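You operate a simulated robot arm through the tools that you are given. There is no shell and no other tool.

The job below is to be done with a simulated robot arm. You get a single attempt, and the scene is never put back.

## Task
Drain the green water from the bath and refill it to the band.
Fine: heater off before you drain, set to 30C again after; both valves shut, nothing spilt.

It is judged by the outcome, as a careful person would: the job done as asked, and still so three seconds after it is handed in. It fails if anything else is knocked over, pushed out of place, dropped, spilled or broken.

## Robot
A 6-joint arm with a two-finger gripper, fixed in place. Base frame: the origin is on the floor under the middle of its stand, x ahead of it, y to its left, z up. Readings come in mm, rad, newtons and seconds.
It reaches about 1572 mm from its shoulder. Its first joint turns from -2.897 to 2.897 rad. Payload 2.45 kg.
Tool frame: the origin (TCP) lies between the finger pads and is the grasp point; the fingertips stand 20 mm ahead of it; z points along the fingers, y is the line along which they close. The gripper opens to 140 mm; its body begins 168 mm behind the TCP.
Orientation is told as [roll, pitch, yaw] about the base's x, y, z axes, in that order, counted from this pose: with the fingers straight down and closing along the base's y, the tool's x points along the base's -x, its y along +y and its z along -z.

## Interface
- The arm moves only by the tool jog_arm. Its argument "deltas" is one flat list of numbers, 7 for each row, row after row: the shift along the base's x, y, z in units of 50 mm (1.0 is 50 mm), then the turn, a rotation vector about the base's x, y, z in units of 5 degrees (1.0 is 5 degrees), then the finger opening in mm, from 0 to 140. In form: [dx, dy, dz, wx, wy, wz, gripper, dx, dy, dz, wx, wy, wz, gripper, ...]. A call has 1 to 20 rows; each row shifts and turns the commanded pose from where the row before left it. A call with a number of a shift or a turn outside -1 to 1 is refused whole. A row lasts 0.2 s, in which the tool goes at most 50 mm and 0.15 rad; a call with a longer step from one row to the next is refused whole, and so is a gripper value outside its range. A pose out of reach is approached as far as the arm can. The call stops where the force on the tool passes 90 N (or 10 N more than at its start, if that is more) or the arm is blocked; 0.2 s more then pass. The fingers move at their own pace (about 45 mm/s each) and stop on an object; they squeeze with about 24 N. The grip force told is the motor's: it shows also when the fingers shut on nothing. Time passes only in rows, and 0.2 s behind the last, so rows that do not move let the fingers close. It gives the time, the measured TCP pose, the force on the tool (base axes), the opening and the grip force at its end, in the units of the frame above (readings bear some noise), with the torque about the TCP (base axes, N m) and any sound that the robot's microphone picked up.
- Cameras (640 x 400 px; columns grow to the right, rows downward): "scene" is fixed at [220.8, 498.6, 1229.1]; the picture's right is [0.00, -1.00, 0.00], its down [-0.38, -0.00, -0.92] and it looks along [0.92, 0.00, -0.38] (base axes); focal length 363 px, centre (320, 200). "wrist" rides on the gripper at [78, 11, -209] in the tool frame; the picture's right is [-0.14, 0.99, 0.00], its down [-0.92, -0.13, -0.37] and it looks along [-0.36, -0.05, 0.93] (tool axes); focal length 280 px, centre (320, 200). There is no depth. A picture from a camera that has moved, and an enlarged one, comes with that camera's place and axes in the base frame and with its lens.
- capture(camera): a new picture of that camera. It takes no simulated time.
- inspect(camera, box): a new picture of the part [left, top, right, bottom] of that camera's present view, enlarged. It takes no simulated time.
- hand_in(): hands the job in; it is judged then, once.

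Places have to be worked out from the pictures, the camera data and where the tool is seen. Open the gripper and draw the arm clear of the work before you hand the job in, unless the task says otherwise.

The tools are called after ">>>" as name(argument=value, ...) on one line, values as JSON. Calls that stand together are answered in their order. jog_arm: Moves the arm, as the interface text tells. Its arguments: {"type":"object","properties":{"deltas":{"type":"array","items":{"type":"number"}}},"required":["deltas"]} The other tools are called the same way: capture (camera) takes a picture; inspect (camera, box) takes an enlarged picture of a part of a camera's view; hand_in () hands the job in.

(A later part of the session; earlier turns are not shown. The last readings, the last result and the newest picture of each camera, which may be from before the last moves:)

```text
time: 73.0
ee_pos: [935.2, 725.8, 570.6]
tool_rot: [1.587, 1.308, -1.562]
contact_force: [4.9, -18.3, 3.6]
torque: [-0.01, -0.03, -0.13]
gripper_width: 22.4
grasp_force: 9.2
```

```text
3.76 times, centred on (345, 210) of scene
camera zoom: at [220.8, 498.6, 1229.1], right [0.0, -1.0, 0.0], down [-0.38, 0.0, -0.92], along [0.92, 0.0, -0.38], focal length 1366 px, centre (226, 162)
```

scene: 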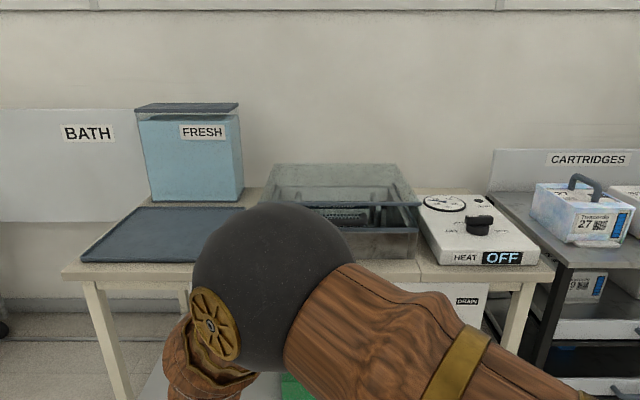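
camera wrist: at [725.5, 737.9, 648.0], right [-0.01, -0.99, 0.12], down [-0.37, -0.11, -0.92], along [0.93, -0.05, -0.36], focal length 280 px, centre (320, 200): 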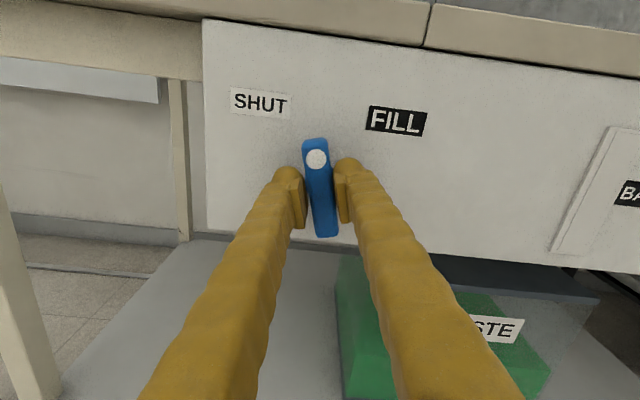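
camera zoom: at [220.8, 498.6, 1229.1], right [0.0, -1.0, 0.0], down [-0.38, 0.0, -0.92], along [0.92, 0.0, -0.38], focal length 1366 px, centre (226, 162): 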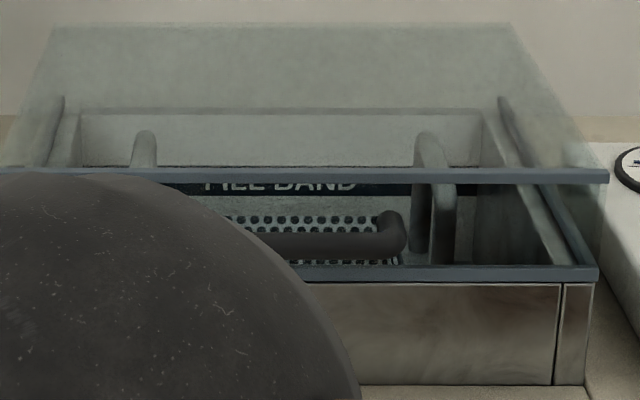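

Nothing rising yet at 30°. I open 10° more and wait 1 s, the gauge should still be in view.

>>> jog_arm(deltas=[0, 0, 0, 1, 0, 0, 10, 0, 0, 0, 1, 0, 0, 10, 0, 0, 0, 0, 0, 0, 10, 0, 0, 0, 0, 0, 0, 10, 0, 0, 0, 0, 0, 0, 10, 0, 0, 0, 0, 0, 0, 10, 0, 0, 0, 0, 0, 0, 10])

>>> capture(camera="wrist")

>>> inspect(camera="wrist", box=[520, 60, 640, 220])

>>> inspect(camera="scene", box=[260, 160, 430, 260])

```text
time: 74.6
ee_pos: [935.6, 726.9, 570.4]
tool_rot: [1.606, 1.483, -1.541]
contact_force: [-3.2, -19.3, -1.7]
torque: [-0.01, -0.01, -0.22]
gripper_width: 22.5
grasp_force: 9.3
```

```text
taken
camera wrist: at [725.4, 724.5, 648.9], right [-0.01, -1.0, -0.05], down [-0.37, 0.05, -0.93], along [0.93, 0.01, -0.37], focal length 280 px, centre (320, 200)
```

wrist: 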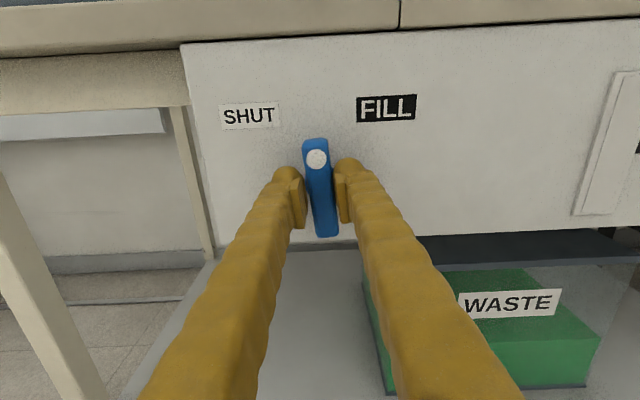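

```text
2.50 times, centred on (580, 140) of wrist
camera zoom: at [725.4, 724.5, 648.9], right [-0.01, -1.0, -0.05], down [-0.37, 0.05, -0.93], along [0.93, 0.01, -0.37], focal length 701 px, centre (-330, 350)
```

zoom: 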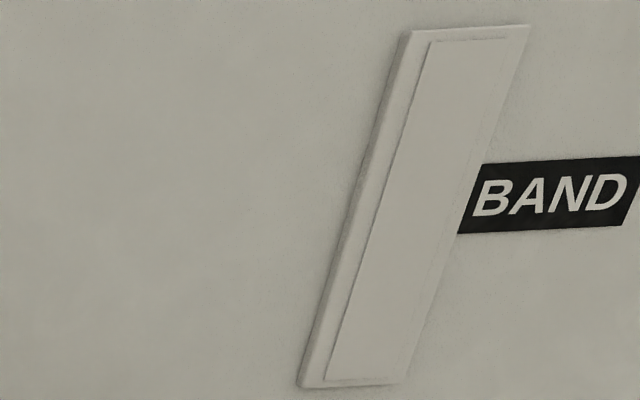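

```text
3.76 times, centred on (345, 210) of scene
camera zoom: at [220.8, 498.6, 1229.1], right [0.0, -1.0, 0.0], down [-0.38, 0.0, -0.92], along [0.92, 0.0, -0.38], focal length 1366 px, centre (226, 162)
```

zoom: 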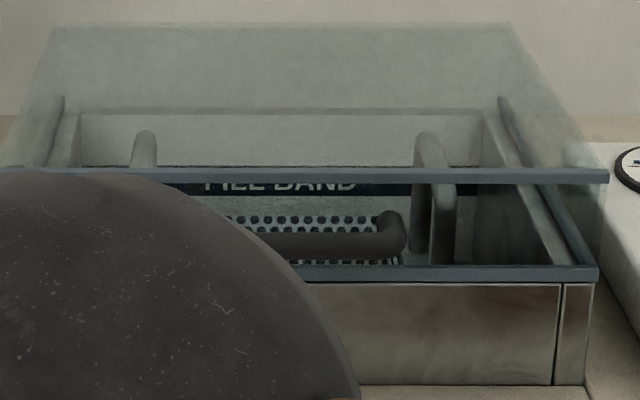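

Still nothing at 40°. From the drain's behaviour the flow seems to start near 45–50°. I open 10° more and wait briefly, keeping the gauge in view.

>>> jog_arm(deltas=[0, 0, 0, 1, 0, 0, 10, 0, 0, 0, 1, 0, 0, 10, 0, 0, 0, 0, 0, 0, 10, 0, 0, 0, 0, 0, 0, 10, 0, 0, 0, 0, 0, 0, 10])

>>> capture(camera="wrist")

>>> inspect(camera="wrist", box=[540, 30, 640, 200])

>>> inspect(camera="scene", box=[260, 160, 430, 260])

```text
time: 75.8
ee_pos: [935.8, 727.1, 570.5]
tool_rot: [-1.591, 1.484, 1.543]
contact_force: [-0.6, -18.2, -8.1]
torque: [-0.02, 0.12, -0.21]
gripper_width: 22.2
grasp_force: 9.2
```

```text
taken
camera wrist: at [725.5, 710.7, 647.6], right [-0.01, -0.97, -0.22], down [-0.37, 0.21, -0.91], along [0.93, 0.08, -0.36], focal length 280 px, centre (320, 200)
```

wrist: 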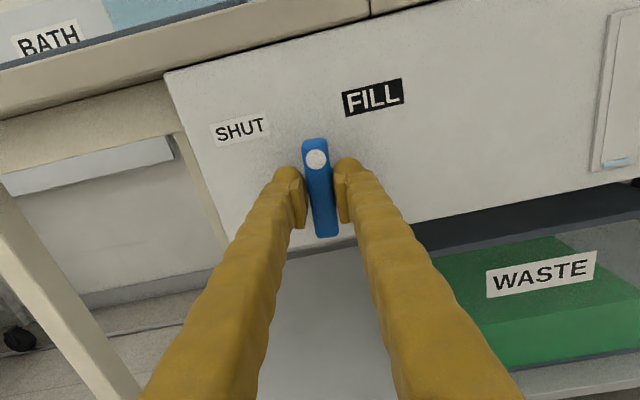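

```text
2.35 times, centred on (590, 115) of wrist
camera zoom: at [725.5, 710.7, 647.6], right [-0.01, -0.97, -0.22], down [-0.37, 0.21, -0.91], along [0.93, 0.08, -0.36], focal length 660 px, centre (-315, 400)
```

zoom: 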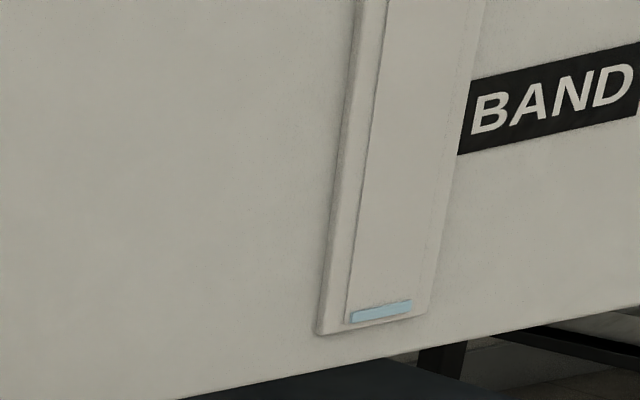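

```text
3.76 times, centred on (345, 210) of scene
camera zoom: at [220.8, 498.6, 1229.1], right [0.0, -1.0, 0.0], down [-0.38, 0.0, -0.92], along [0.92, 0.0, -0.38], focal length 1366 px, centre (226, 162)
```

zoom: 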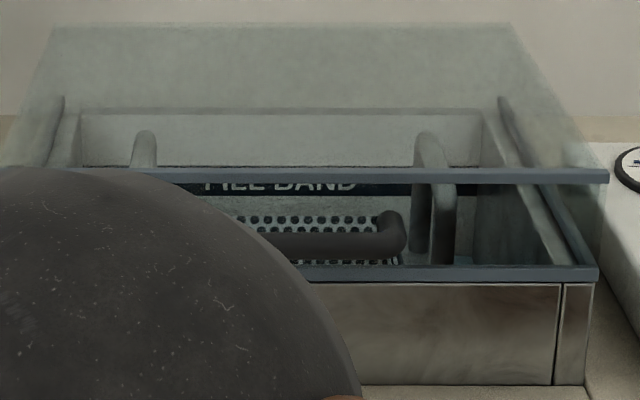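

Fresh water is flowing slowly into the gauge at 50°. I wait 2 s to measure the rate.

>>> jog_arm(deltas=[0, 0, 0, 0, 0, 0, 10, 0, 0, 0, 0, 0, 0, 10, 0, 0, 0, 0, 0, 0, 10, 0, 0, 0, 0, 0, 0, 10, 0, 0, 0, 0, 0, 0, 10, 0, 0, 0, 0, 0, 0, 10, 0, 0, 0, 0, 0, 0, 10, 0, 0, 0, 0, 0, 0, 10, 0, 0, 0, 0, 0, 0, 10])

>>> inspect(camera="wrist", box=[540, 30, 640, 200])

>>> inspect(camera="scene", box=[260, 160, 430, 260])

```text
time: 77.8
ee_pos: [935.9, 726.1, 570.4]
tool_rot: [-1.595, 1.484, 1.538]
contact_force: [-4.8, -17.4, -6.4]
torque: [0.03, 0.09, -0.2]
gripper_width: 22.0
grasp_force: 9.0
```

```text
2.35 times, centred on (590, 115) of wrist
camera zoom: at [725.6, 710.7, 647.8], right [-0.01, -0.97, -0.22], down [-0.37, 0.21, -0.91], along [0.93, 0.08, -0.36], focal length 660 px, centre (-315, 400)
```

zoom: 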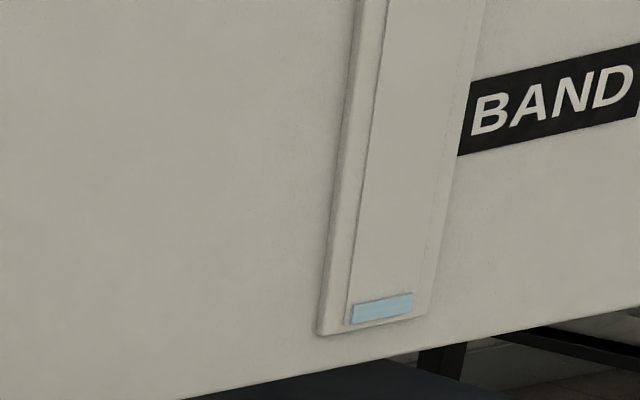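

```text
3.76 times, centred on (345, 210) of scene
camera zoom: at [220.8, 498.6, 1229.1], right [0.0, -1.0, 0.0], down [-0.38, 0.0, -0.92], along [0.92, 0.0, -0.38], focal length 1366 px, centre (226, 162)
```

zoom: 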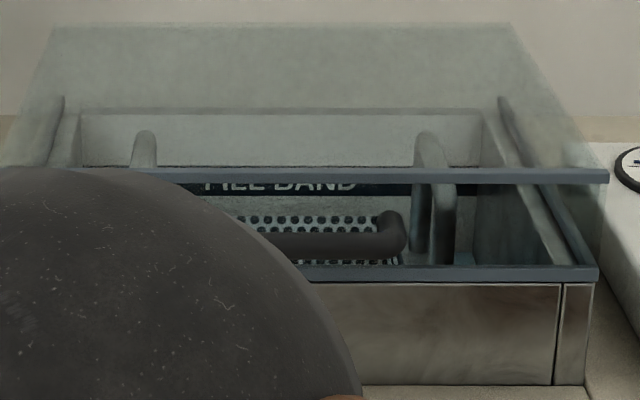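

The rate at 50° is slow (~3.5 px/s, ~50 s to band). I open to 60° to speed it up while the gauge stays in view.

>>> jog_arm(deltas=[0, 0, 0, 1, 0, 0, 10, 0, 0, 0, 1, 0, 0, 10, 0, 0, 0, 0, 0, 0, 10, 0, 0, 0, 0, 0, 0, 10, 0, 0, 0, 0, 0, 0, 10, 0, 0, 0, 0, 0, 0, 10, 0, 0, 0, 0, 0, 0, 10, 0, 0, 0, 0, 0, 0, 10, 0, 0, 0, 0, 0, 0, 10])

>>> capture(camera="wrist")

>>> inspect(camera="wrist", box=[540, 0, 640, 170])

>>> inspect(camera="scene", box=[260, 160, 430, 260])

```text
time: 79.8
ee_pos: [936.0, 726.1, 571.1]
tool_rot: [-1.577, 1.309, 1.559]
contact_force: [-3.7, -17.1, -0.6]
torque: [-0.05, 0.01, -0.18]
gripper_width: 21.3
grasp_force: 7.8
```

```text
taken
camera wrist: at [725.8, 697.1, 643.6], right [-0.01, -0.92, -0.39], down [-0.36, 0.36, -0.86], along [0.93, 0.14, -0.34], focal length 280 px, centre (320, 200)
```

wrist: 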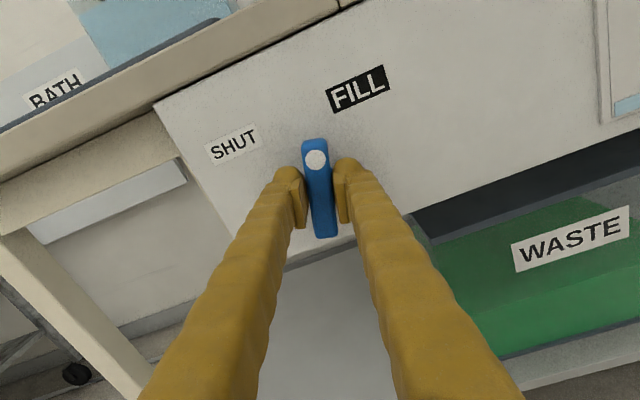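

```text
2.35 times, centred on (590, 85) of wrist
camera zoom: at [725.8, 697.1, 643.6], right [-0.01, -0.92, -0.39], down [-0.36, 0.36, -0.86], along [0.93, 0.14, -0.34], focal length 660 px, centre (-315, 471)
```

zoom: 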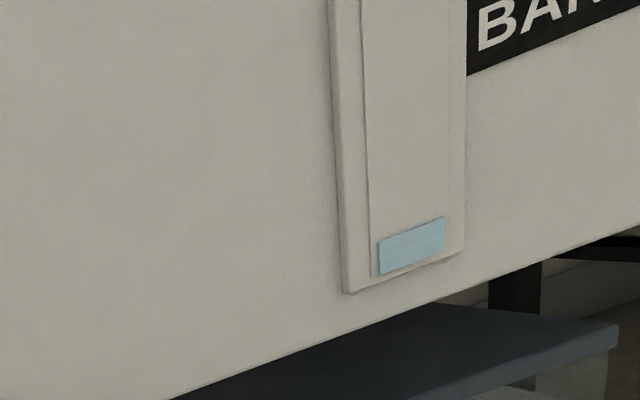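

```text
3.76 times, centred on (345, 210) of scene
camera zoom: at [220.8, 498.6, 1229.1], right [0.0, -1.0, 0.0], down [-0.38, 0.0, -0.92], along [0.92, 0.0, -0.38], focal length 1366 px, centre (226, 162)
```

zoom: 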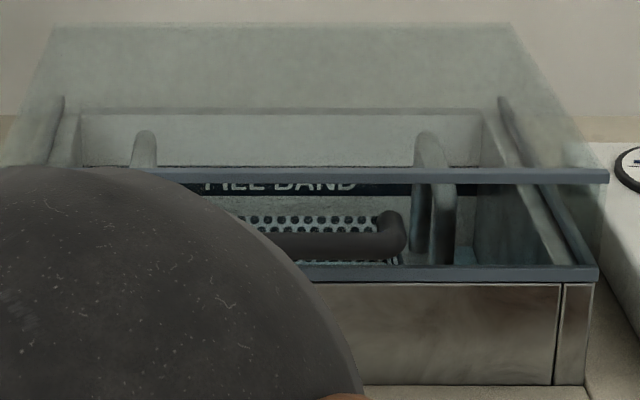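

At 60° the blue column is about 16% of the way to the band centre, rising ~4%/s. I wait 4 s.

>>> jog_arm(deltas=[0, 0, 0, 0, 0, 0, 10, 0, 0, 0, 0, 0, 0, 10, 0, 0, 0, 0, 0, 0, 10, 0, 0, 0, 0, 0, 0, 10, 0, 0, 0, 0, 0, 0, 10, 0, 0, 0, 0, 0, 0, 10, 0, 0, 0, 0, 0, 0, 10, 0, 0, 0, 0, 0, 0, 10, 0, 0, 0, 0, 0, 0, 10, 0, 0, 0, 0, 0, 0, 10, 0, 0, 0, 0, 0, 0, 10, 0, 0, 0, 0, 0, 0, 10, 0, 0, 0, 0, 0, 0, 10, 0, 0, 0, 0, 0, 0, 10, 0, 0, 0, 0, 0, 0, 10, 0, 0, 0, 0, 0, 0, 10, 0, 0, 0, 0, 0, 0, 10, 0, 0, 0, 0, 0, 0, 10, 0, 0, 0, 0, 0, 0, 10])

>>> inspect(camera="wrist", box=[540, 0, 640, 170])

>>> inspect(camera="scene", box=[260, 160, 430, 260])

```text
time: 83.8
ee_pos: [936.4, 725.7, 570.2]
tool_rot: [-1.574, 1.31, 1.56]
contact_force: [-1.3, -16.4, -1.6]
torque: [-0.03, 0.03, -0.14]
gripper_width: 20.9
grasp_force: 8.1
```

```text
2.35 times, centred on (590, 85) of wrist
camera zoom: at [725.8, 697.0, 643.5], right [-0.01, -0.92, -0.39], down [-0.36, 0.36, -0.86], along [0.93, 0.14, -0.34], focal length 660 px, centre (-315, 471)
```

zoom: 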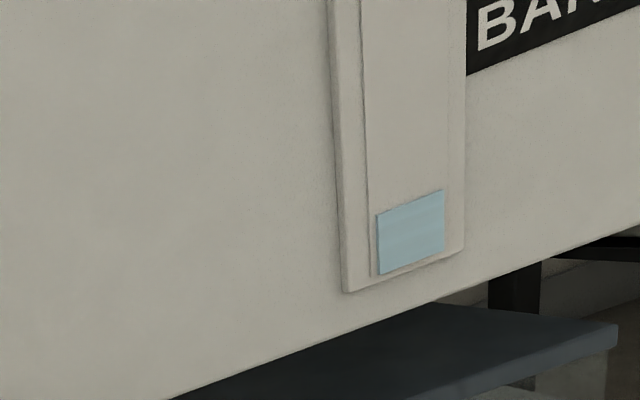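

```text
3.76 times, centred on (345, 210) of scene
camera zoom: at [220.8, 498.6, 1229.1], right [0.0, -1.0, 0.0], down [-0.38, 0.0, -0.92], along [0.92, 0.0, -0.38], focal length 1366 px, centre (226, 162)
```

zoom: 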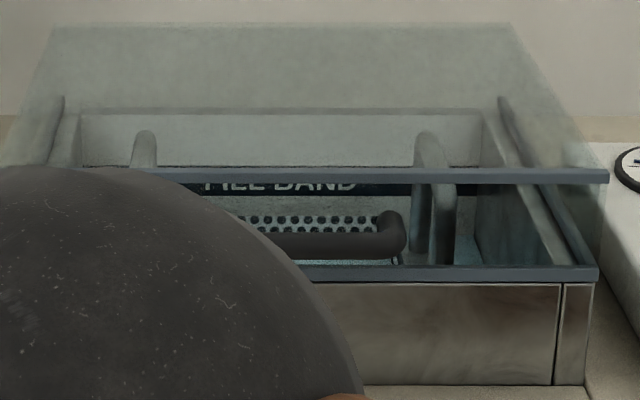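

Blue column is 60 px of ~204 needed, rising ~6.7 px/s. I wait two more 4-second stretches.

>>> jog_arm(deltas=[0, 0, 0, 0, 0, 0, 10, 0, 0, 0, 0, 0, 0, 10, 0, 0, 0, 0, 0, 0, 10, 0, 0, 0, 0, 0, 0, 10, 0, 0, 0, 0, 0, 0, 10, 0, 0, 0, 0, 0, 0, 10, 0, 0, 0, 0, 0, 0, 10, 0, 0, 0, 0, 0, 0, 10, 0, 0, 0, 0, 0, 0, 10, 0, 0, 0, 0, 0, 0, 10, 0, 0, 0, 0, 0, 0, 10, 0, 0, 0, 0, 0, 0, 10, 0, 0, 0, 0, 0, 0, 10, 0, 0, 0, 0, 0, 0, 10, 0, 0, 0, 0, 0, 0, 10, 0, 0, 0, 0, 0, 0, 10, 0, 0, 0, 0, 0, 0, 10, 0, 0, 0, 0, 0, 0, 10, 0, 0, 0, 0, 0, 0, 10, 0, 0, 0, 0, 0, 0, 10])

>>> inspect(camera="wrist", box=[540, 0, 640, 170])

>>> inspect(camera="scene", box=[260, 160, 430, 260])

```text
time: 88.0
ee_pos: [935.4, 726.6, 570.3]
tool_rot: [-1.573, 1.309, 1.561]
contact_force: [-6.0, -16.5, -4.8]
torque: [0.02, 0.01, -0.19]
gripper_width: 20.2
grasp_force: 45.0
```

```text
2.35 times, centred on (590, 85) of wrist
camera zoom: at [725.9, 696.9, 643.5], right [-0.01, -0.92, -0.39], down [-0.36, 0.36, -0.86], along [0.93, 0.14, -0.34], focal length 660 px, centre (-315, 471)
```

zoom: 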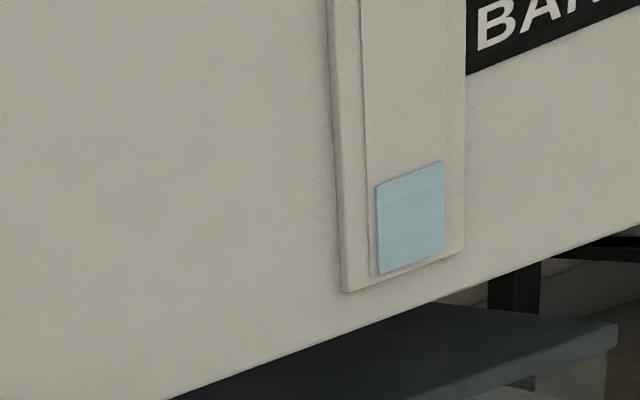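

```text
3.76 times, centred on (345, 210) of scene
camera zoom: at [220.8, 498.6, 1229.1], right [0.0, -1.0, 0.0], down [-0.38, 0.0, -0.92], along [0.92, 0.0, -0.38], focal length 1366 px, centre (226, 162)
```

zoom: 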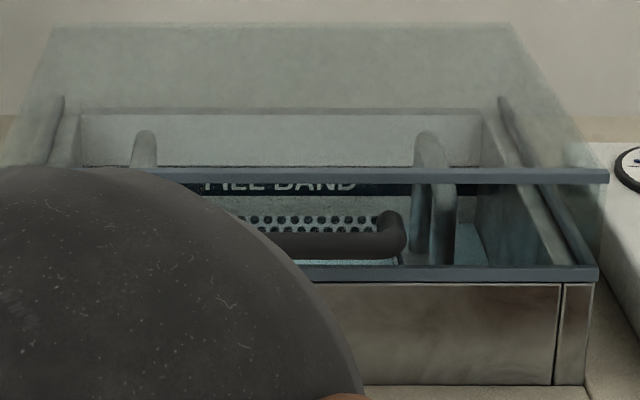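

88 px now, steady at ~6.7 px/s. I keep waiting.

>>> jog_arm(deltas=[0, 0, 0, 0, 0, 0, 10, 0, 0, 0, 0, 0, 0, 10, 0, 0, 0, 0, 0, 0, 10, 0, 0, 0, 0, 0, 0, 10, 0, 0, 0, 0, 0, 0, 10, 0, 0, 0, 0, 0, 0, 10, 0, 0, 0, 0, 0, 0, 10, 0, 0, 0, 0, 0, 0, 10, 0, 0, 0, 0, 0, 0, 10, 0, 0, 0, 0, 0, 0, 10, 0, 0, 0, 0, 0, 0, 10, 0, 0, 0, 0, 0, 0, 10, 0, 0, 0, 0, 0, 0, 10, 0, 0, 0, 0, 0, 0, 10, 0, 0, 0, 0, 0, 0, 10, 0, 0, 0, 0, 0, 0, 10, 0, 0, 0, 0, 0, 0, 10, 0, 0, 0, 0, 0, 0, 10, 0, 0, 0, 0, 0, 0, 10, 0, 0, 0, 0, 0, 0, 10])

>>> inspect(camera="wrist", box=[540, 0, 640, 170])

>>> capture(camera="scene")

```text
time: 92.2
ee_pos: [936.7, 726.5, 570.8]
tool_rot: [-1.574, 1.309, 1.562]
contact_force: [-4.9, -10.5, -6.0]
torque: [-0.01, 0.07, -0.08]
gripper_width: 19.8
grasp_force: 44.7
```

```text
2.35 times, centred on (590, 85) of wrist
camera zoom: at [726.0, 696.9, 643.5], right [-0.01, -0.92, -0.39], down [-0.36, 0.36, -0.86], along [0.93, 0.14, -0.34], focal length 660 px, centre (-315, 471)
```

zoom: 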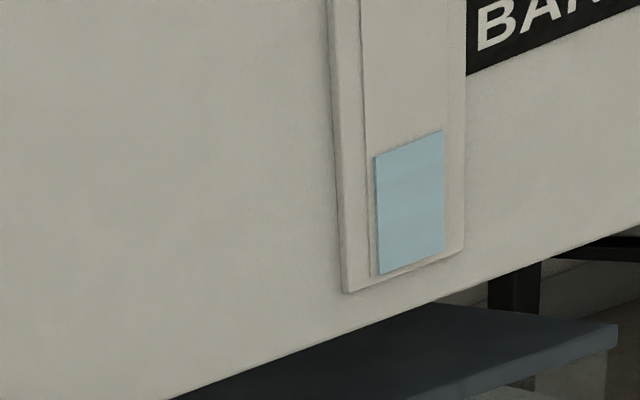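

```text
taken
```

scene: 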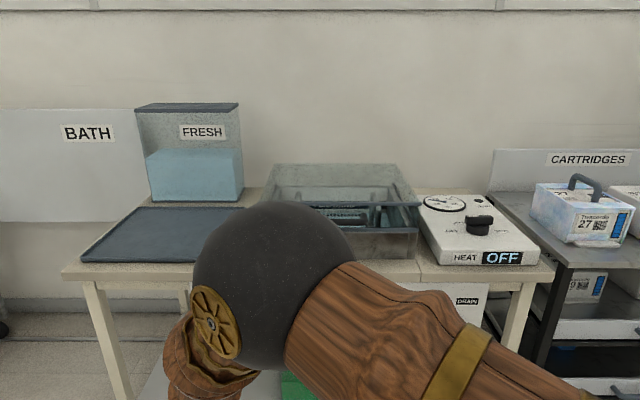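

118 px; the fresh tank has dropped accordingly and has enough left. I wait another 4 s.

>>> jog_arm(deltas=[0, 0, 0, 0, 0, 0, 10, 0, 0, 0, 0, 0, 0, 10, 0, 0, 0, 0, 0, 0, 10, 0, 0, 0, 0, 0, 0, 10, 0, 0, 0, 0, 0, 0, 10, 0, 0, 0, 0, 0, 0, 10, 0, 0, 0, 0, 0, 0, 10, 0, 0, 0, 0, 0, 0, 10, 0, 0, 0, 0, 0, 0, 10, 0, 0, 0, 0, 0, 0, 10, 0, 0, 0, 0, 0, 0, 10, 0, 0, 0, 0, 0, 0, 10, 0, 0, 0, 0, 0, 0, 10, 0, 0, 0, 0, 0, 0, 10, 0, 0, 0, 0, 0, 0, 10, 0, 0, 0, 0, 0, 0, 10, 0, 0, 0, 0, 0, 0, 10, 0, 0, 0, 0, 0, 0, 10, 0, 0, 0, 0, 0, 0, 10, 0, 0, 0, 0, 0, 0, 10])

>>> inspect(camera="wrist", box=[540, 0, 640, 170])

>>> inspect(camera="scene", box=[260, 160, 430, 260])

```text
time: 96.4
ee_pos: [936.4, 726.5, 569.6]
tool_rot: [-1.573, 1.308, 1.557]
contact_force: [-3.2, -5.0, -6.5]
torque: [0.0, 0.05, 0.0]
gripper_width: 20.1
grasp_force: 44.5
```

```text
2.35 times, centred on (590, 85) of wrist
camera zoom: at [726.0, 696.8, 643.5], right [-0.01, -0.92, -0.39], down [-0.36, 0.36, -0.86], along [0.93, 0.14, -0.34], focal length 660 px, centre (-315, 471)
```

zoom: 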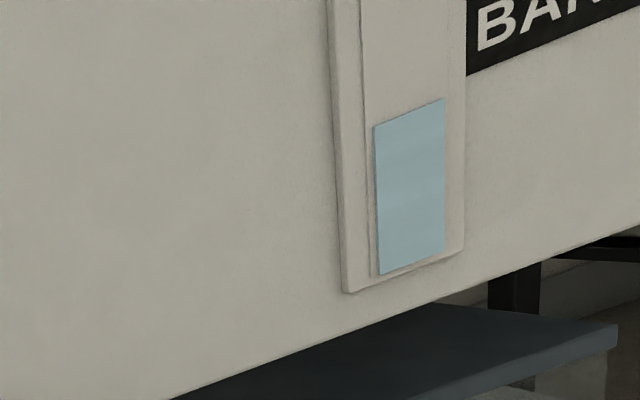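

```text
3.76 times, centred on (345, 210) of scene
camera zoom: at [220.8, 498.6, 1229.1], right [0.0, -1.0, 0.0], down [-0.38, 0.0, -0.92], along [0.92, 0.0, -0.38], focal length 1366 px, centre (226, 162)
```

zoom: 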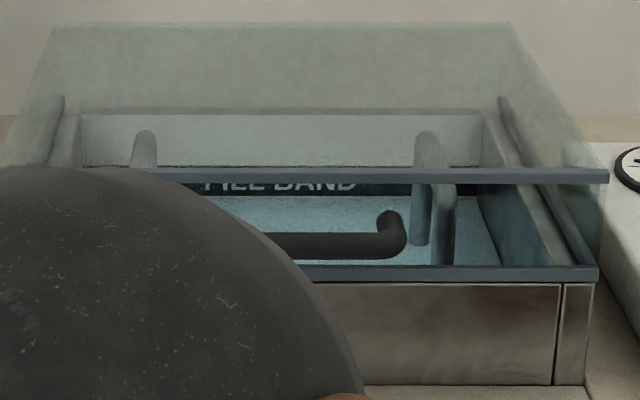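

The level is now ~12 px under the BAND label's lower edge (label ~68 px high), and in the bath it's at the lower edge of the FILL BAND strip. I wait 3.2 s more and then throttle back to 50° to finish slowly.

>>> jog_arm(deltas=[0, 0, 0, 0, 0, 0, 10, 0, 0, 0, 0, 0, 0, 10, 0, 0, 0, 0, 0, 0, 10, 0, 0, 0, 0, 0, 0, 10, 0, 0, 0, 0, 0, 0, 10, 0, 0, 0, 0, 0, 0, 10, 0, 0, 0, 0, 0, 0, 10, 0, 0, 0, 0, 0, 0, 10, 0, 0, 0, 0, 0, 0, 10, 0, 0, 0, 0, 0, 0, 10, 0, 0, 0, 0, 0, 0, 10, 0, 0, 0, 0, 0, 0, 10, 0, 0, 0, 0, 0, 0, 10, 0, 0, 0, -1, 0, 0, 10, 0, 0, 0, -1, 0, 0, 10])

>>> inspect(camera="wrist", box=[540, 30, 640, 200])

>>> inspect(camera="scene", box=[260, 160, 430, 260])

```text
time: 99.6
ee_pos: [935.9, 725.2, 570.9]
tool_rot: [-1.601, 1.485, 1.536]
contact_force: [-17.6, -8.2, 1.2]
torque: [-0.03, -0.11, -0.09]
gripper_width: 20.2
grasp_force: 44.9
```

```text
2.35 times, centred on (590, 115) of wrist
camera zoom: at [726.1, 709.9, 647.5], right [-0.01, -0.97, -0.22], down [-0.36, 0.21, -0.91], along [0.93, 0.08, -0.36], focal length 660 px, centre (-315, 400)
```

zoom: 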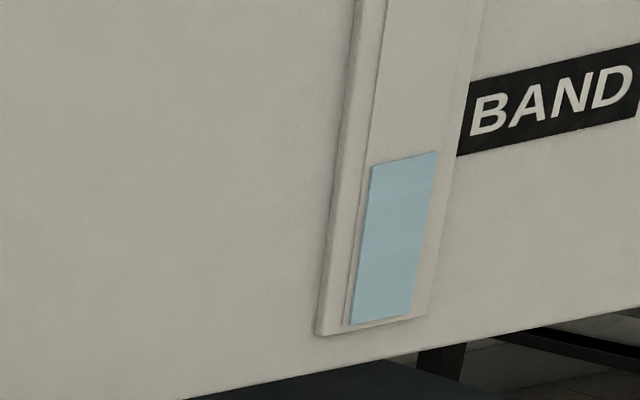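

```text
3.76 times, centred on (345, 210) of scene
camera zoom: at [220.8, 498.6, 1229.1], right [0.0, -1.0, 0.0], down [-0.38, 0.0, -0.92], along [0.92, 0.0, -0.38], focal length 1366 px, centre (226, 162)
```

zoom: 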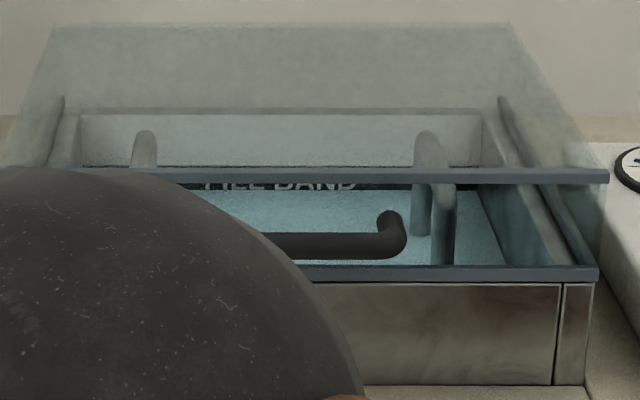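

Level is now just inside the lower part of the BAND label (~10%). At 50° the flow is slow; I wait 4 s.

>>> jog_arm(deltas=[0, 0, 0, 0, 0, 0, 10, 0, 0, 0, 0, 0, 0, 10, 0, 0, 0, 0, 0, 0, 10, 0, 0, 0, 0, 0, 0, 10, 0, 0, 0, 0, 0, 0, 10, 0, 0, 0, 0, 0, 0, 10, 0, 0, 0, 0, 0, 0, 10, 0, 0, 0, 0, 0, 0, 10, 0, 0, 0, 0, 0, 0, 10, 0, 0, 0, 0, 0, 0, 10, 0, 0, 0, 0, 0, 0, 10, 0, 0, 0, 0, 0, 0, 10, 0, 0, 0, 0, 0, 0, 10, 0, 0, 0, 0, 0, 0, 10, 0, 0, 0, 0, 0, 0, 10, 0, 0, 0, 0, 0, 0, 10, 0, 0, 0, 0, 0, 0, 10, 0, 0, 0, 0, 0, 0, 10, 0, 0, 0, 0, 0, 0, 10])

>>> inspect(camera="wrist", box=[540, 30, 640, 200])

>>> inspect(camera="scene", box=[260, 160, 430, 260])

```text
time: 103.6
ee_pos: [936.5, 725.7, 569.5]
tool_rot: [-1.598, 1.483, 1.538]
contact_force: [-11.2, 4.3, -0.5]
torque: [0.0, 0.03, 0.08]
gripper_width: 20.1
grasp_force: 45.6
```

```text
2.35 times, centred on (590, 115) of wrist
camera zoom: at [726.4, 709.8, 647.5], right [-0.01, -0.97, -0.22], down [-0.36, 0.21, -0.91], along [0.93, 0.08, -0.36], focal length 660 px, centre (-315, 400)
```

zoom: 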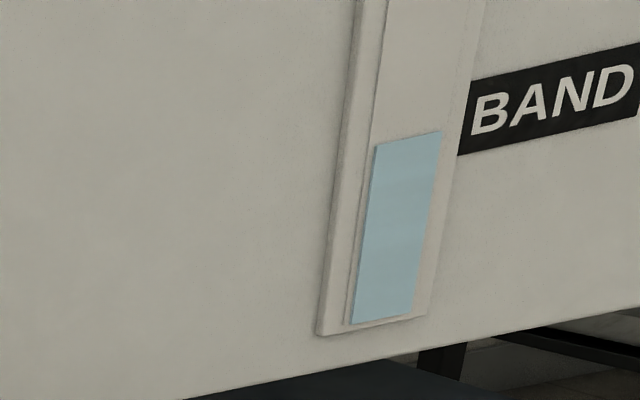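

```text
3.76 times, centred on (345, 210) of scene
camera zoom: at [220.8, 498.6, 1229.1], right [0.0, -1.0, 0.0], down [-0.38, 0.0, -0.92], along [0.92, 0.0, -0.38], focal length 1366 px, centre (226, 162)
```

zoom: 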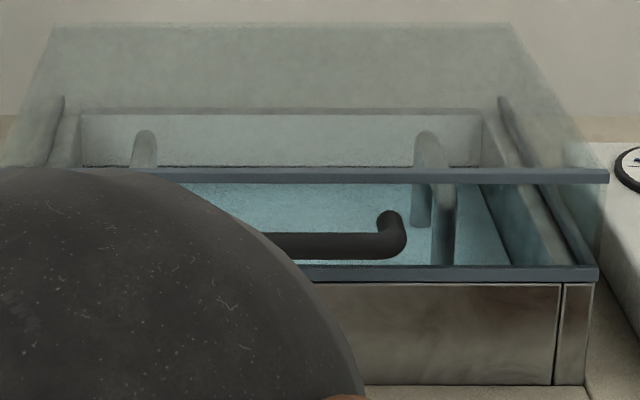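

The level is at ~39% of the BAND label height, the same as the starting level. I wait 0.6 s more for the middle and then turn the FILL handle back toward SHUT.

>>> jog_arm(deltas=[0, 0, 0, 0, 0, 0, 10, 0, 0, 0, 0, 0, 0, 10, 0, 0, 0, 0, 0, 0, 10, 0, 0, 0, -1, 0, 0, 10, 0, 0, 0, -1, 0, 0, 10, 0, 0, 0, -1, 0, 0, 10, 0, 0, 0, -1, 0, 0, 10, 0, 0, 0, -1, 0, 0, 10])

>>> inspect(camera="wrist", box=[520, 110, 640, 270])

```text
time: 105.4
ee_pos: [937.5, 725.8, 569.9]
tool_rot: [1.587, 1.221, -1.561]
contact_force: [12.9, 7.9, -1.9]
torque: [-0.01, 0.08, 0.04]
gripper_width: 20.0
grasp_force: 44.7
```

```text
2.50 times, centred on (580, 190) of wrist
camera zoom: at [726.4, 743.9, 647.1], right [-0.01, -0.98, 0.21], down [-0.37, -0.19, -0.91], along [0.93, -0.08, -0.36], focal length 701 px, centre (-330, 225)
```

zoom: 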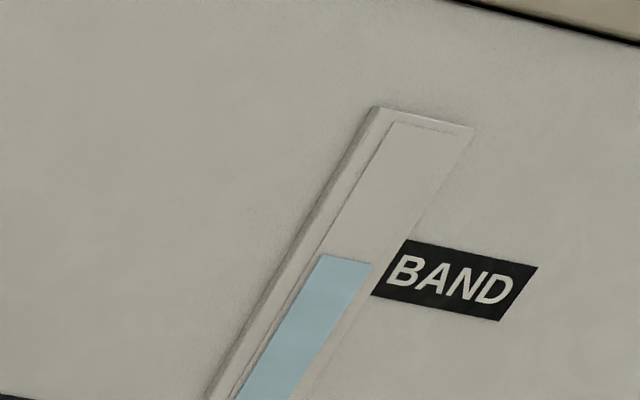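

The level sits at about the middle of the BAND label. I finish turning FILL to SHUT with a small nudge against the stop.

>>> jog_arm(deltas=[0, 0, 0, -1, 0, 0, 10, 0, 0, 0, -1, 0, 0, 10, 0, 0, 0, -1, 0, 0, 10, 0, 0, 0, -1, 0, 0, 10, 0, 0, 0, -1, 0, 0, 10, 0, 0, 0, -0.6, 0, 0, 10, 0, 0, 0, 0, 0, 0, 10])

>>> capture(camera="wrist")

>>> inspect(camera="wrist", box=[460, 220, 640, 370])

```text
time: 107.0
ee_pos: [935.8, 724.4, 569.2]
tool_rot: [1.58, 0.734, -1.567]
contact_force: [18.6, 7.0, -1.0]
torque: [1.16, 0.03, 0.02]
gripper_width: 20.7
grasp_force: 45.2
```

```text
taken
camera wrist: at [725.9, 777.6, 629.8], right [-0.01, -0.76, 0.64], down [-0.37, -0.6, -0.71], along [0.93, -0.24, -0.28], focal length 280 px, centre (320, 200)
```

wrist: 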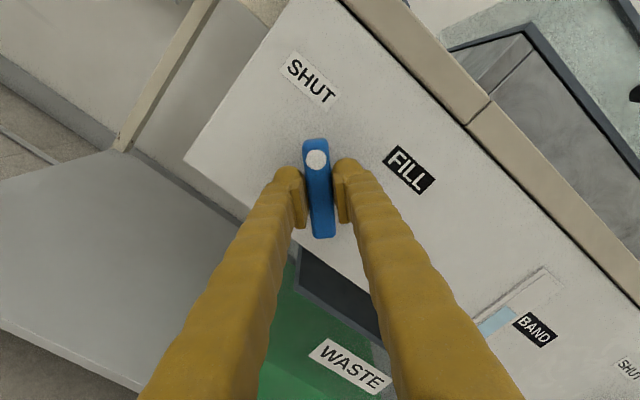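

```text
2.67 times, centred on (550, 295) of wrist
camera zoom: at [725.9, 777.6, 629.8], right [-0.01, -0.76, 0.64], down [-0.37, -0.6, -0.71], along [0.93, -0.24, -0.28], focal length 748 px, centre (-293, -53)
```

zoom: 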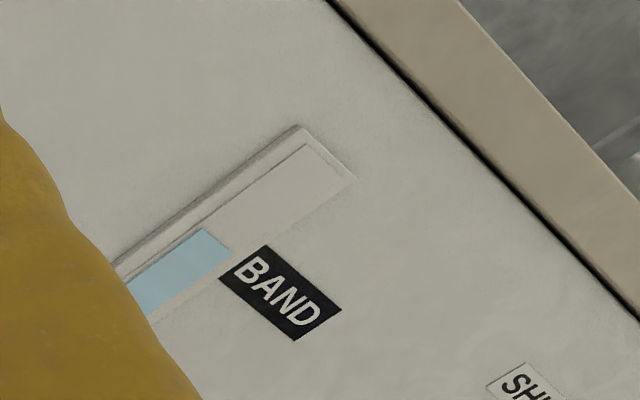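

FILL is against its SHUT stop (torque 1.2 N m), level within BAND. I release and slide out along the diagonal, then rise to z≈715.

>>> jog_arm(deltas=[0, 0, 0, 0.5, 0, 0, 20, 0, 0, 0, 0, 0, 0, 50, 0, 0, 0, 0, 0, 0, 80, 0, 0, 0, 0, 0, 0, 80, 0, 0, 0, 0, 0, 0, 80, 0, 0.3, 0.3, 0, 0, 0, 80, 0, 0.4, 0.4, 0, 0, 0, 80, 0, 0.4, 0.4, 0, 0, 0, 80, 0, 0.4, 0.4, 0, 0, 0, 80, -0.1, 0, 0.7, 0, 0, 0, 80, -0.1, 0, 0.7, 0, 0, 0, 80])

>>> capture(camera="wrist")

```text
time: 109.4
ee_pos: [926.5, 799.8, 714.5]
tool_rot: [1.58, 0.777, -1.565]
contact_force: [-0.7, -0.1, -0.7]
torque: [0.01, -0.06, 0.03]
gripper_width: 79.8
grasp_force: 0.0
```

```text
taken
camera wrist: at [715.6, 848.7, 777.0], right [-0.01, -0.79, 0.61], down [-0.37, -0.57, -0.74], along [0.93, -0.23, -0.29], focal length 280 px, centre (320, 200)
```

wrist: 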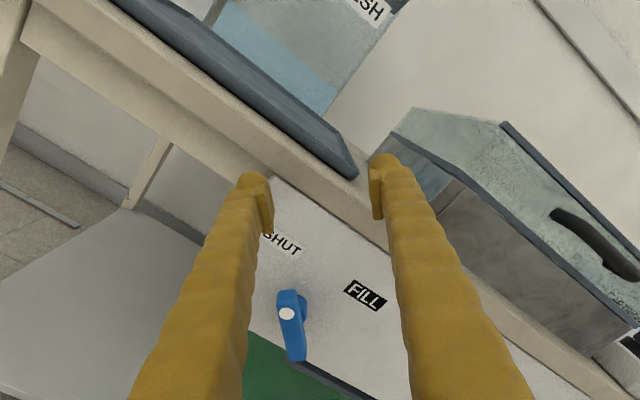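

Both valves are shut. Now back to the heater: I rise to z≈850 and travel back toward y≈325, rolling the tool back as I go, well clear of the bath.

>>> jog_arm(deltas=[-0.1, 0, 0.9, 1, 0, 0, 80, -0.1, 0, 0.9, 1, 0, 0, 80, 0, 0, 0.9, 1, 0, 0, 80, 0, -0.95, 0, 1, 0, 0, 80, 0, -0.95, 0, 1, 0, 0, 80, 0, -0.95, 0, 1, 0, 0, 80, 0, -0.95, 0, 1, 0, 0, 80, 0, -0.95, 0, 1, 0, 0, 80, 0, -0.95, 0, 1, 0, 0, 80, 0, -0.95, 0, 1, 0, 0, 80, 0, -0.95, 0, 1, 0, 0, 80, 0, -0.95, 0, 1, 0, 0, 80, 0, -0.95, 0, 1, 0, 0, 80])

>>> capture(camera="scene")

>>> capture(camera="wrist")

```text
time: 112.2
ee_pos: [916.8, 326.6, 850.7]
tool_rot: [-1.572, 1.229, 1.563]
contact_force: [0.1, -0.1, 0.1]
torque: [0.02, 0.0, 0.01]
gripper_width: 79.8
grasp_force: 0.0
```

```text
taken
```

scene: 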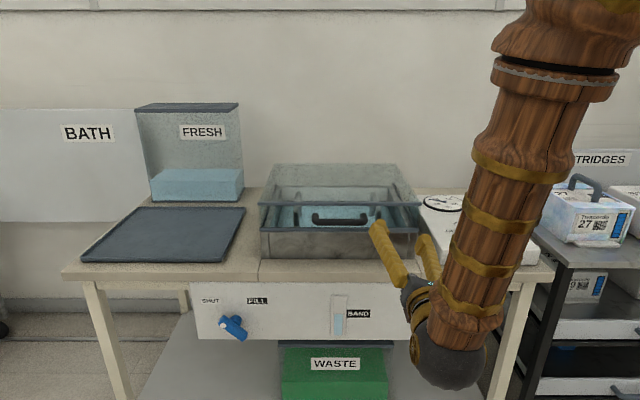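

```text
taken
camera wrist: at [706.4, 292.8, 922.0], right [-0.01, -0.89, -0.46], down [-0.37, 0.43, -0.82], along [0.93, 0.16, -0.33], focal length 280 px, centre (320, 200)
```

wrist: 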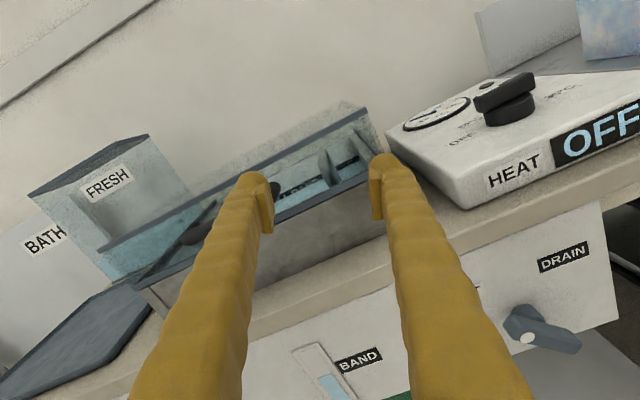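

Good view now; I verify the gauge, both valves and the bath with zooms before going on to the heater.

>>> inspect(camera="scene", box=[180, 280, 400, 400])

>>> inspect(camera="scene", box=[310, 285, 380, 345])

>>> inspect(camera="wrist", box=[260, 230, 640, 400])

```text
2.91 times, centred on (290, 340) of scene
camera zoom: at [220.8, 498.6, 1229.1], right [0.0, -1.0, 0.0], down [-0.38, 0.0, -0.92], along [0.92, 0.0, -0.38], focal length 1056 px, centre (407, -207)
```

zoom: 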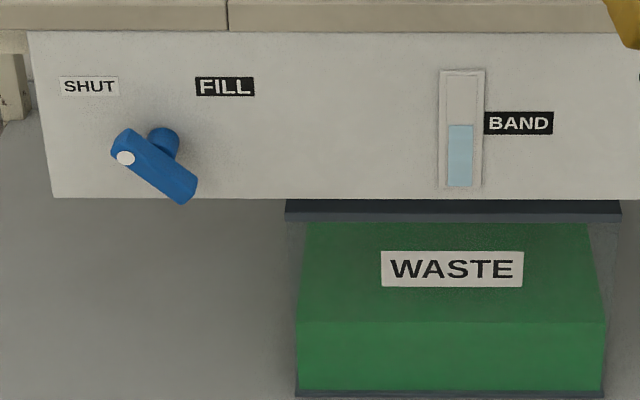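

```text
6.67 times, centred on (345, 315) of scene
camera zoom: at [220.8, 498.6, 1229.1], right [0.0, -1.0, 0.0], down [-0.38, 0.0, -0.92], along [0.92, 0.0, -0.38], focal length 2419 px, centre (153, -567)
```

zoom: 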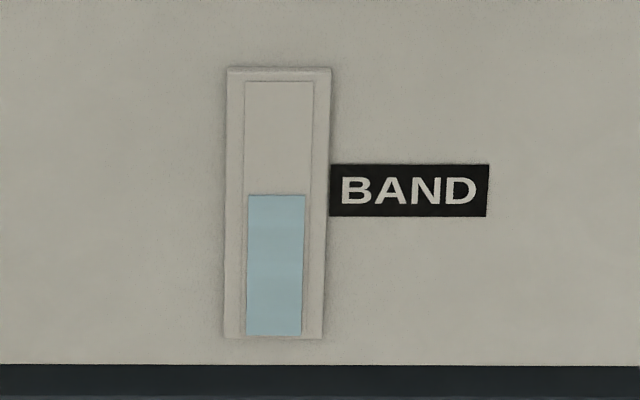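

```text
1.68 times, centred on (450, 315) of wrist
camera zoom: at [706.4, 292.8, 922.0], right [-0.01, -0.89, -0.46], down [-0.37, 0.43, -0.82], along [0.93, 0.16, -0.33], focal length 472 px, centre (101, 6)
```

zoom: 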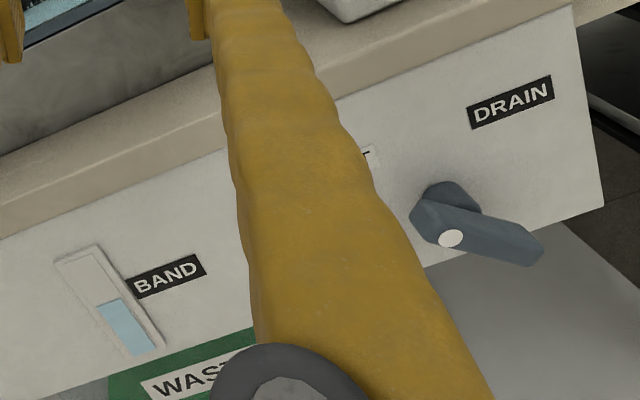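

Level reads mid-BAND, both valves shut, waste tank fine. For the heater I need the fingers pointing down again; I roll to about -80° while moving to free space at (880, 400, 900), to pitch down there slowly.

>>> jog_arm(deltas=[-0.046, 0.091, 0.061, 1, 0, 0, 80, -0.046, 0.091, 0.061, 1, 0, 0, 80, -0.046, 0.091, 0.061, 1, 0, 0, 80, -0.046, 0.091, 0.061, 1, 0, 0, 80, -0.046, 0.091, 0.061, 1, 0, 0, 80, -0.046, 0.091, 0.061, 1, 0, 0, 80, -0.046, 0.091, 0.061, 1, 0, 0, 80, -0.046, 0.091, 0.061, 1, 0, 0, 80, -0.046, 0.091, 0.061, 1, 0, 0, 80, -0.046, 0.091, 0.061, 1, 0, 0, 80, -0.046, 0.091, 0.061, 1, 0, 0, 80, -0.046, 0.091, 0.061, 1, 0, 0, 80, -0.046, 0.091, 0.061, 1, 0, 0, 80, -0.046, 0.091, 0.061, 1, 0, 0, 80, -0.046, 0.091, 0.061, 1, 0, 0, 80, -0.046, 0.091, 0.061, 1, 0, 0, 80])

>>> capture(camera="scene")

```text
time: 115.6
ee_pos: [879.9, 398.7, 898.1]
tool_rot: [-1.565, -0.168, 1.568]
contact_force: [0.7, -0.3, -0.3]
torque: [-0.02, -0.01, 0.0]
gripper_width: 80.0
grasp_force: 0.1
```

```text
taken
```

scene: 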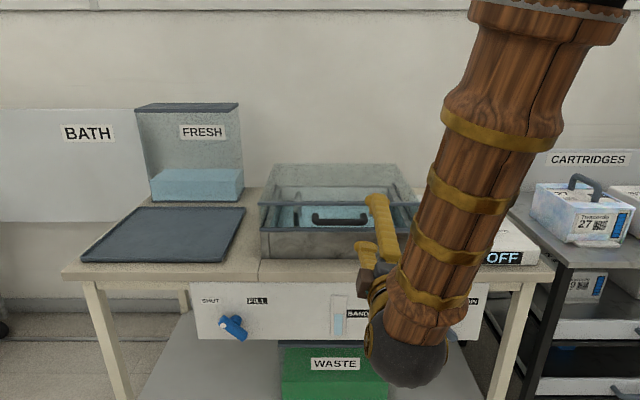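

No limits hit. I pitch the tool down slowly, 2.5° per row, first 40°.

>>> jog_arm(deltas=[0, 0, 0, 0, 0.5, 0, 80, 0, 0, 0, 0, 0.5, 0, 80, 0, 0, 0, 0, 0.5, 0, 80, 0, 0, 0, 0, 0.5, 0, 80, 0, 0, 0, 0, 0.5, 0, 80, 0, 0, 0, 0, 0.5, 0, 80, 0, 0, 0, 0, 0.5, 0, 80, 0, 0, 0, 0, 0.5, 0, 80, 0, 0, 0, 0, 0.5, 0, 80, 0, 0, 0, 0, 0.5, 0, 80, 0, 0, 0, 0, 0.5, 0, 80, 0, 0, 0, 0, 0.5, 0, 80, 0, 0, 0, 0, 0.5, 0, 80, 0, 0, 0, 0, 0.5, 0, 80, 0, 0, 0, 0, 0.5, 0, 80, 0, 0, 0, 0, 0.5, 0, 80])

>>> capture(camera="scene")

>>> capture(camera="wrist")

```text
time: 119.0
ee_pos: [879.2, 397.4, 898.6]
tool_rot: [-0.86, -0.126, 1.46]
contact_force: [0.5, 0.8, 0.2]
torque: [-0.01, -0.05, 0.0]
gripper_width: 79.9
grasp_force: 0.0
```

```text
taken
```

scene: 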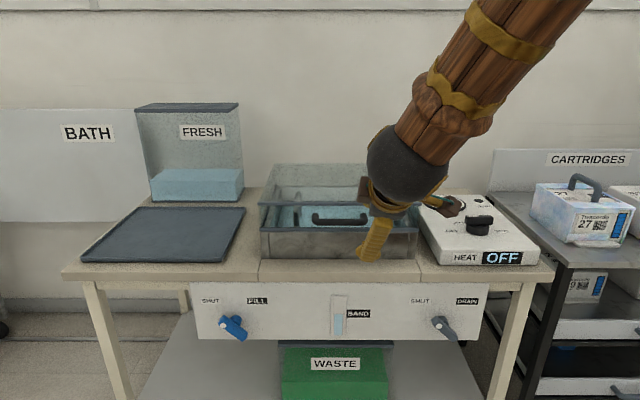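

```text
taken
camera wrist: at [703.5, 324.0, 1016.5], right [-0.62, 0.3, -0.73], down [-0.1, 0.89, 0.45], along [0.78, 0.35, -0.52], focal length 280 px, centre (320, 200)
```

wrist: 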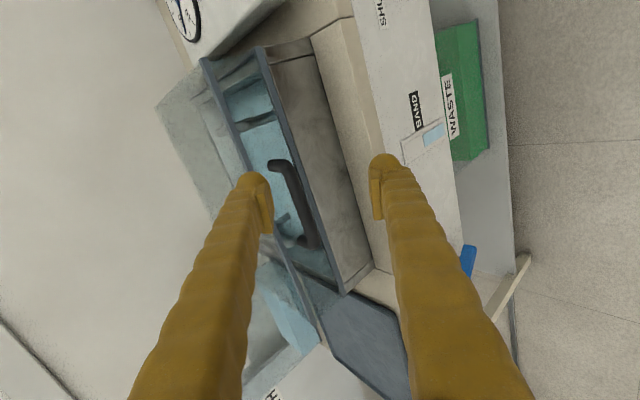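

No limits hit, tool at 40° below horizontal. I continue pitching down another 50°.

>>> jog_arm(deltas=[0, 0, 0, 0, 0.5, 0, 80, 0, 0, 0, 0, 0.5, 0, 80, 0, 0, 0, 0, 0.5, 0, 80, 0, 0, 0, 0, 0.5, 0, 80, 0, 0, 0, 0, 0.5, 0, 80, 0, 0, 0, 0, 0.5, 0, 80, 0, 0, 0, 0, 0.5, 0, 80, 0, 0, 0, 0, 0.5, 0, 80, 0, 0, 0, 0, 0.5, 0, 80, 0, 0, 0, 0, 0.5, 0, 80, 0, 0, 0, 0, 0.5, 0, 80, 0, 0, 0, 0, 0.5, 0, 80, 0, 0, 0, 0, 0.5, 0, 80, 0, 0, 0, 0, 0.5, 0, 80, 0, 0, 0, 0, 0.5, 0, 80, 0, 0, 0, 0, 0.5, 0, 80, 0, 0, 0, 0, 0.5, 0, 80, 0, 0, 0, 0, 0.5, 0, 80, 0, 0, 0, 0, 0.5, 0, 80, 0, 0, 0, 0, 0.4, 0, 80])

>>> capture(camera="scene")

>>> capture(camera="wrist")

```text
time: 123.2
ee_pos: [877.8, 397.4, 898.6]
tool_rot: [-0.004, 0.002, 1.403]
contact_force: [0.4, 0.3, 0.0]
torque: [-0.03, 0.0, -0.04]
gripper_width: 79.9
grasp_force: 0.0
```

```text
taken
```

scene: 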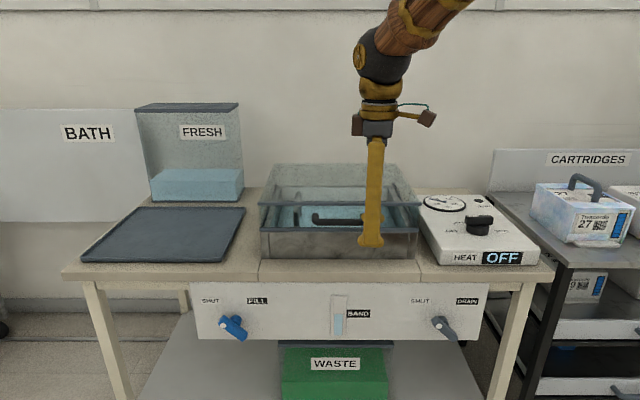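

```text
taken
camera wrist: at [853.9, 323.4, 1108.2], right [-0.95, 0.3, 0.0], down [0.28, 0.89, 0.37], along [0.11, 0.35, -0.93], focal length 280 px, centre (320, 200)
```

wrist: 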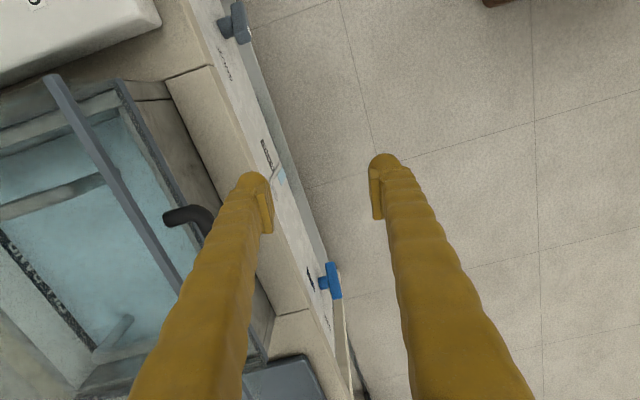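

The tool points straight down with yaw 80° and no limits. I rise to z≈1000 and fly over to above the knob at (1105, 78), adding 9.6° of yaw.

>>> jog_arm(deltas=[0, 0, 0.68, 0, 0, 0, 80, 0, 0, 0.68, 0, 0, 0, 80, 0, 0, 0.68, 0, 0, 0, 80, 0.454, -0.638, 0, 0, 0, 0.19, 80, 0.454, -0.638, 0, 0, 0, 0.19, 80, 0.454, -0.638, 0, 0, 0, 0.19, 80, 0.454, -0.638, 0, 0, 0, 0.19, 80, 0.454, -0.638, 0, 0, 0, 0.19, 80, 0.454, -0.638, 0, 0, 0, 0.19, 80, 0.454, -0.638, 0, 0, 0, 0.19, 80, 0.454, -0.638, 0, 0, 0, 0.19, 80, 0.454, -0.638, 0, 0, 0, 0.19, 80, 0.454, -0.638, 0, 0, 0, 0.19, 80])

>>> capture(camera="scene")

>>> capture(camera="wrist")

```text
time: 126.0
ee_pos: [1106.9, 79.4, 1001.0]
tool_rot: [-0.003, 0.001, 1.57]
contact_force: [0.4, 0.3, 1.1]
torque: [-0.07, 0.01, -0.01]
gripper_width: 80.0
grasp_force: 0.0
```

```text
taken
```

scene: 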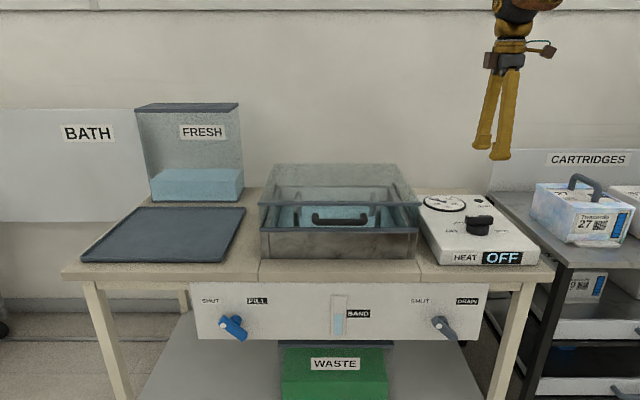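

```text
taken
camera wrist: at [1094.8, 1.5, 1212.5], right [-0.99, 0.14, 0.0], down [0.13, 0.92, 0.37], along [0.05, 0.36, -0.93], focal length 280 px, centre (320, 200)
```

wrist: 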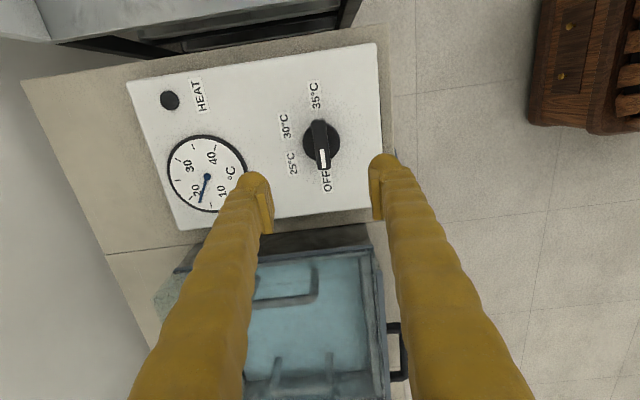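

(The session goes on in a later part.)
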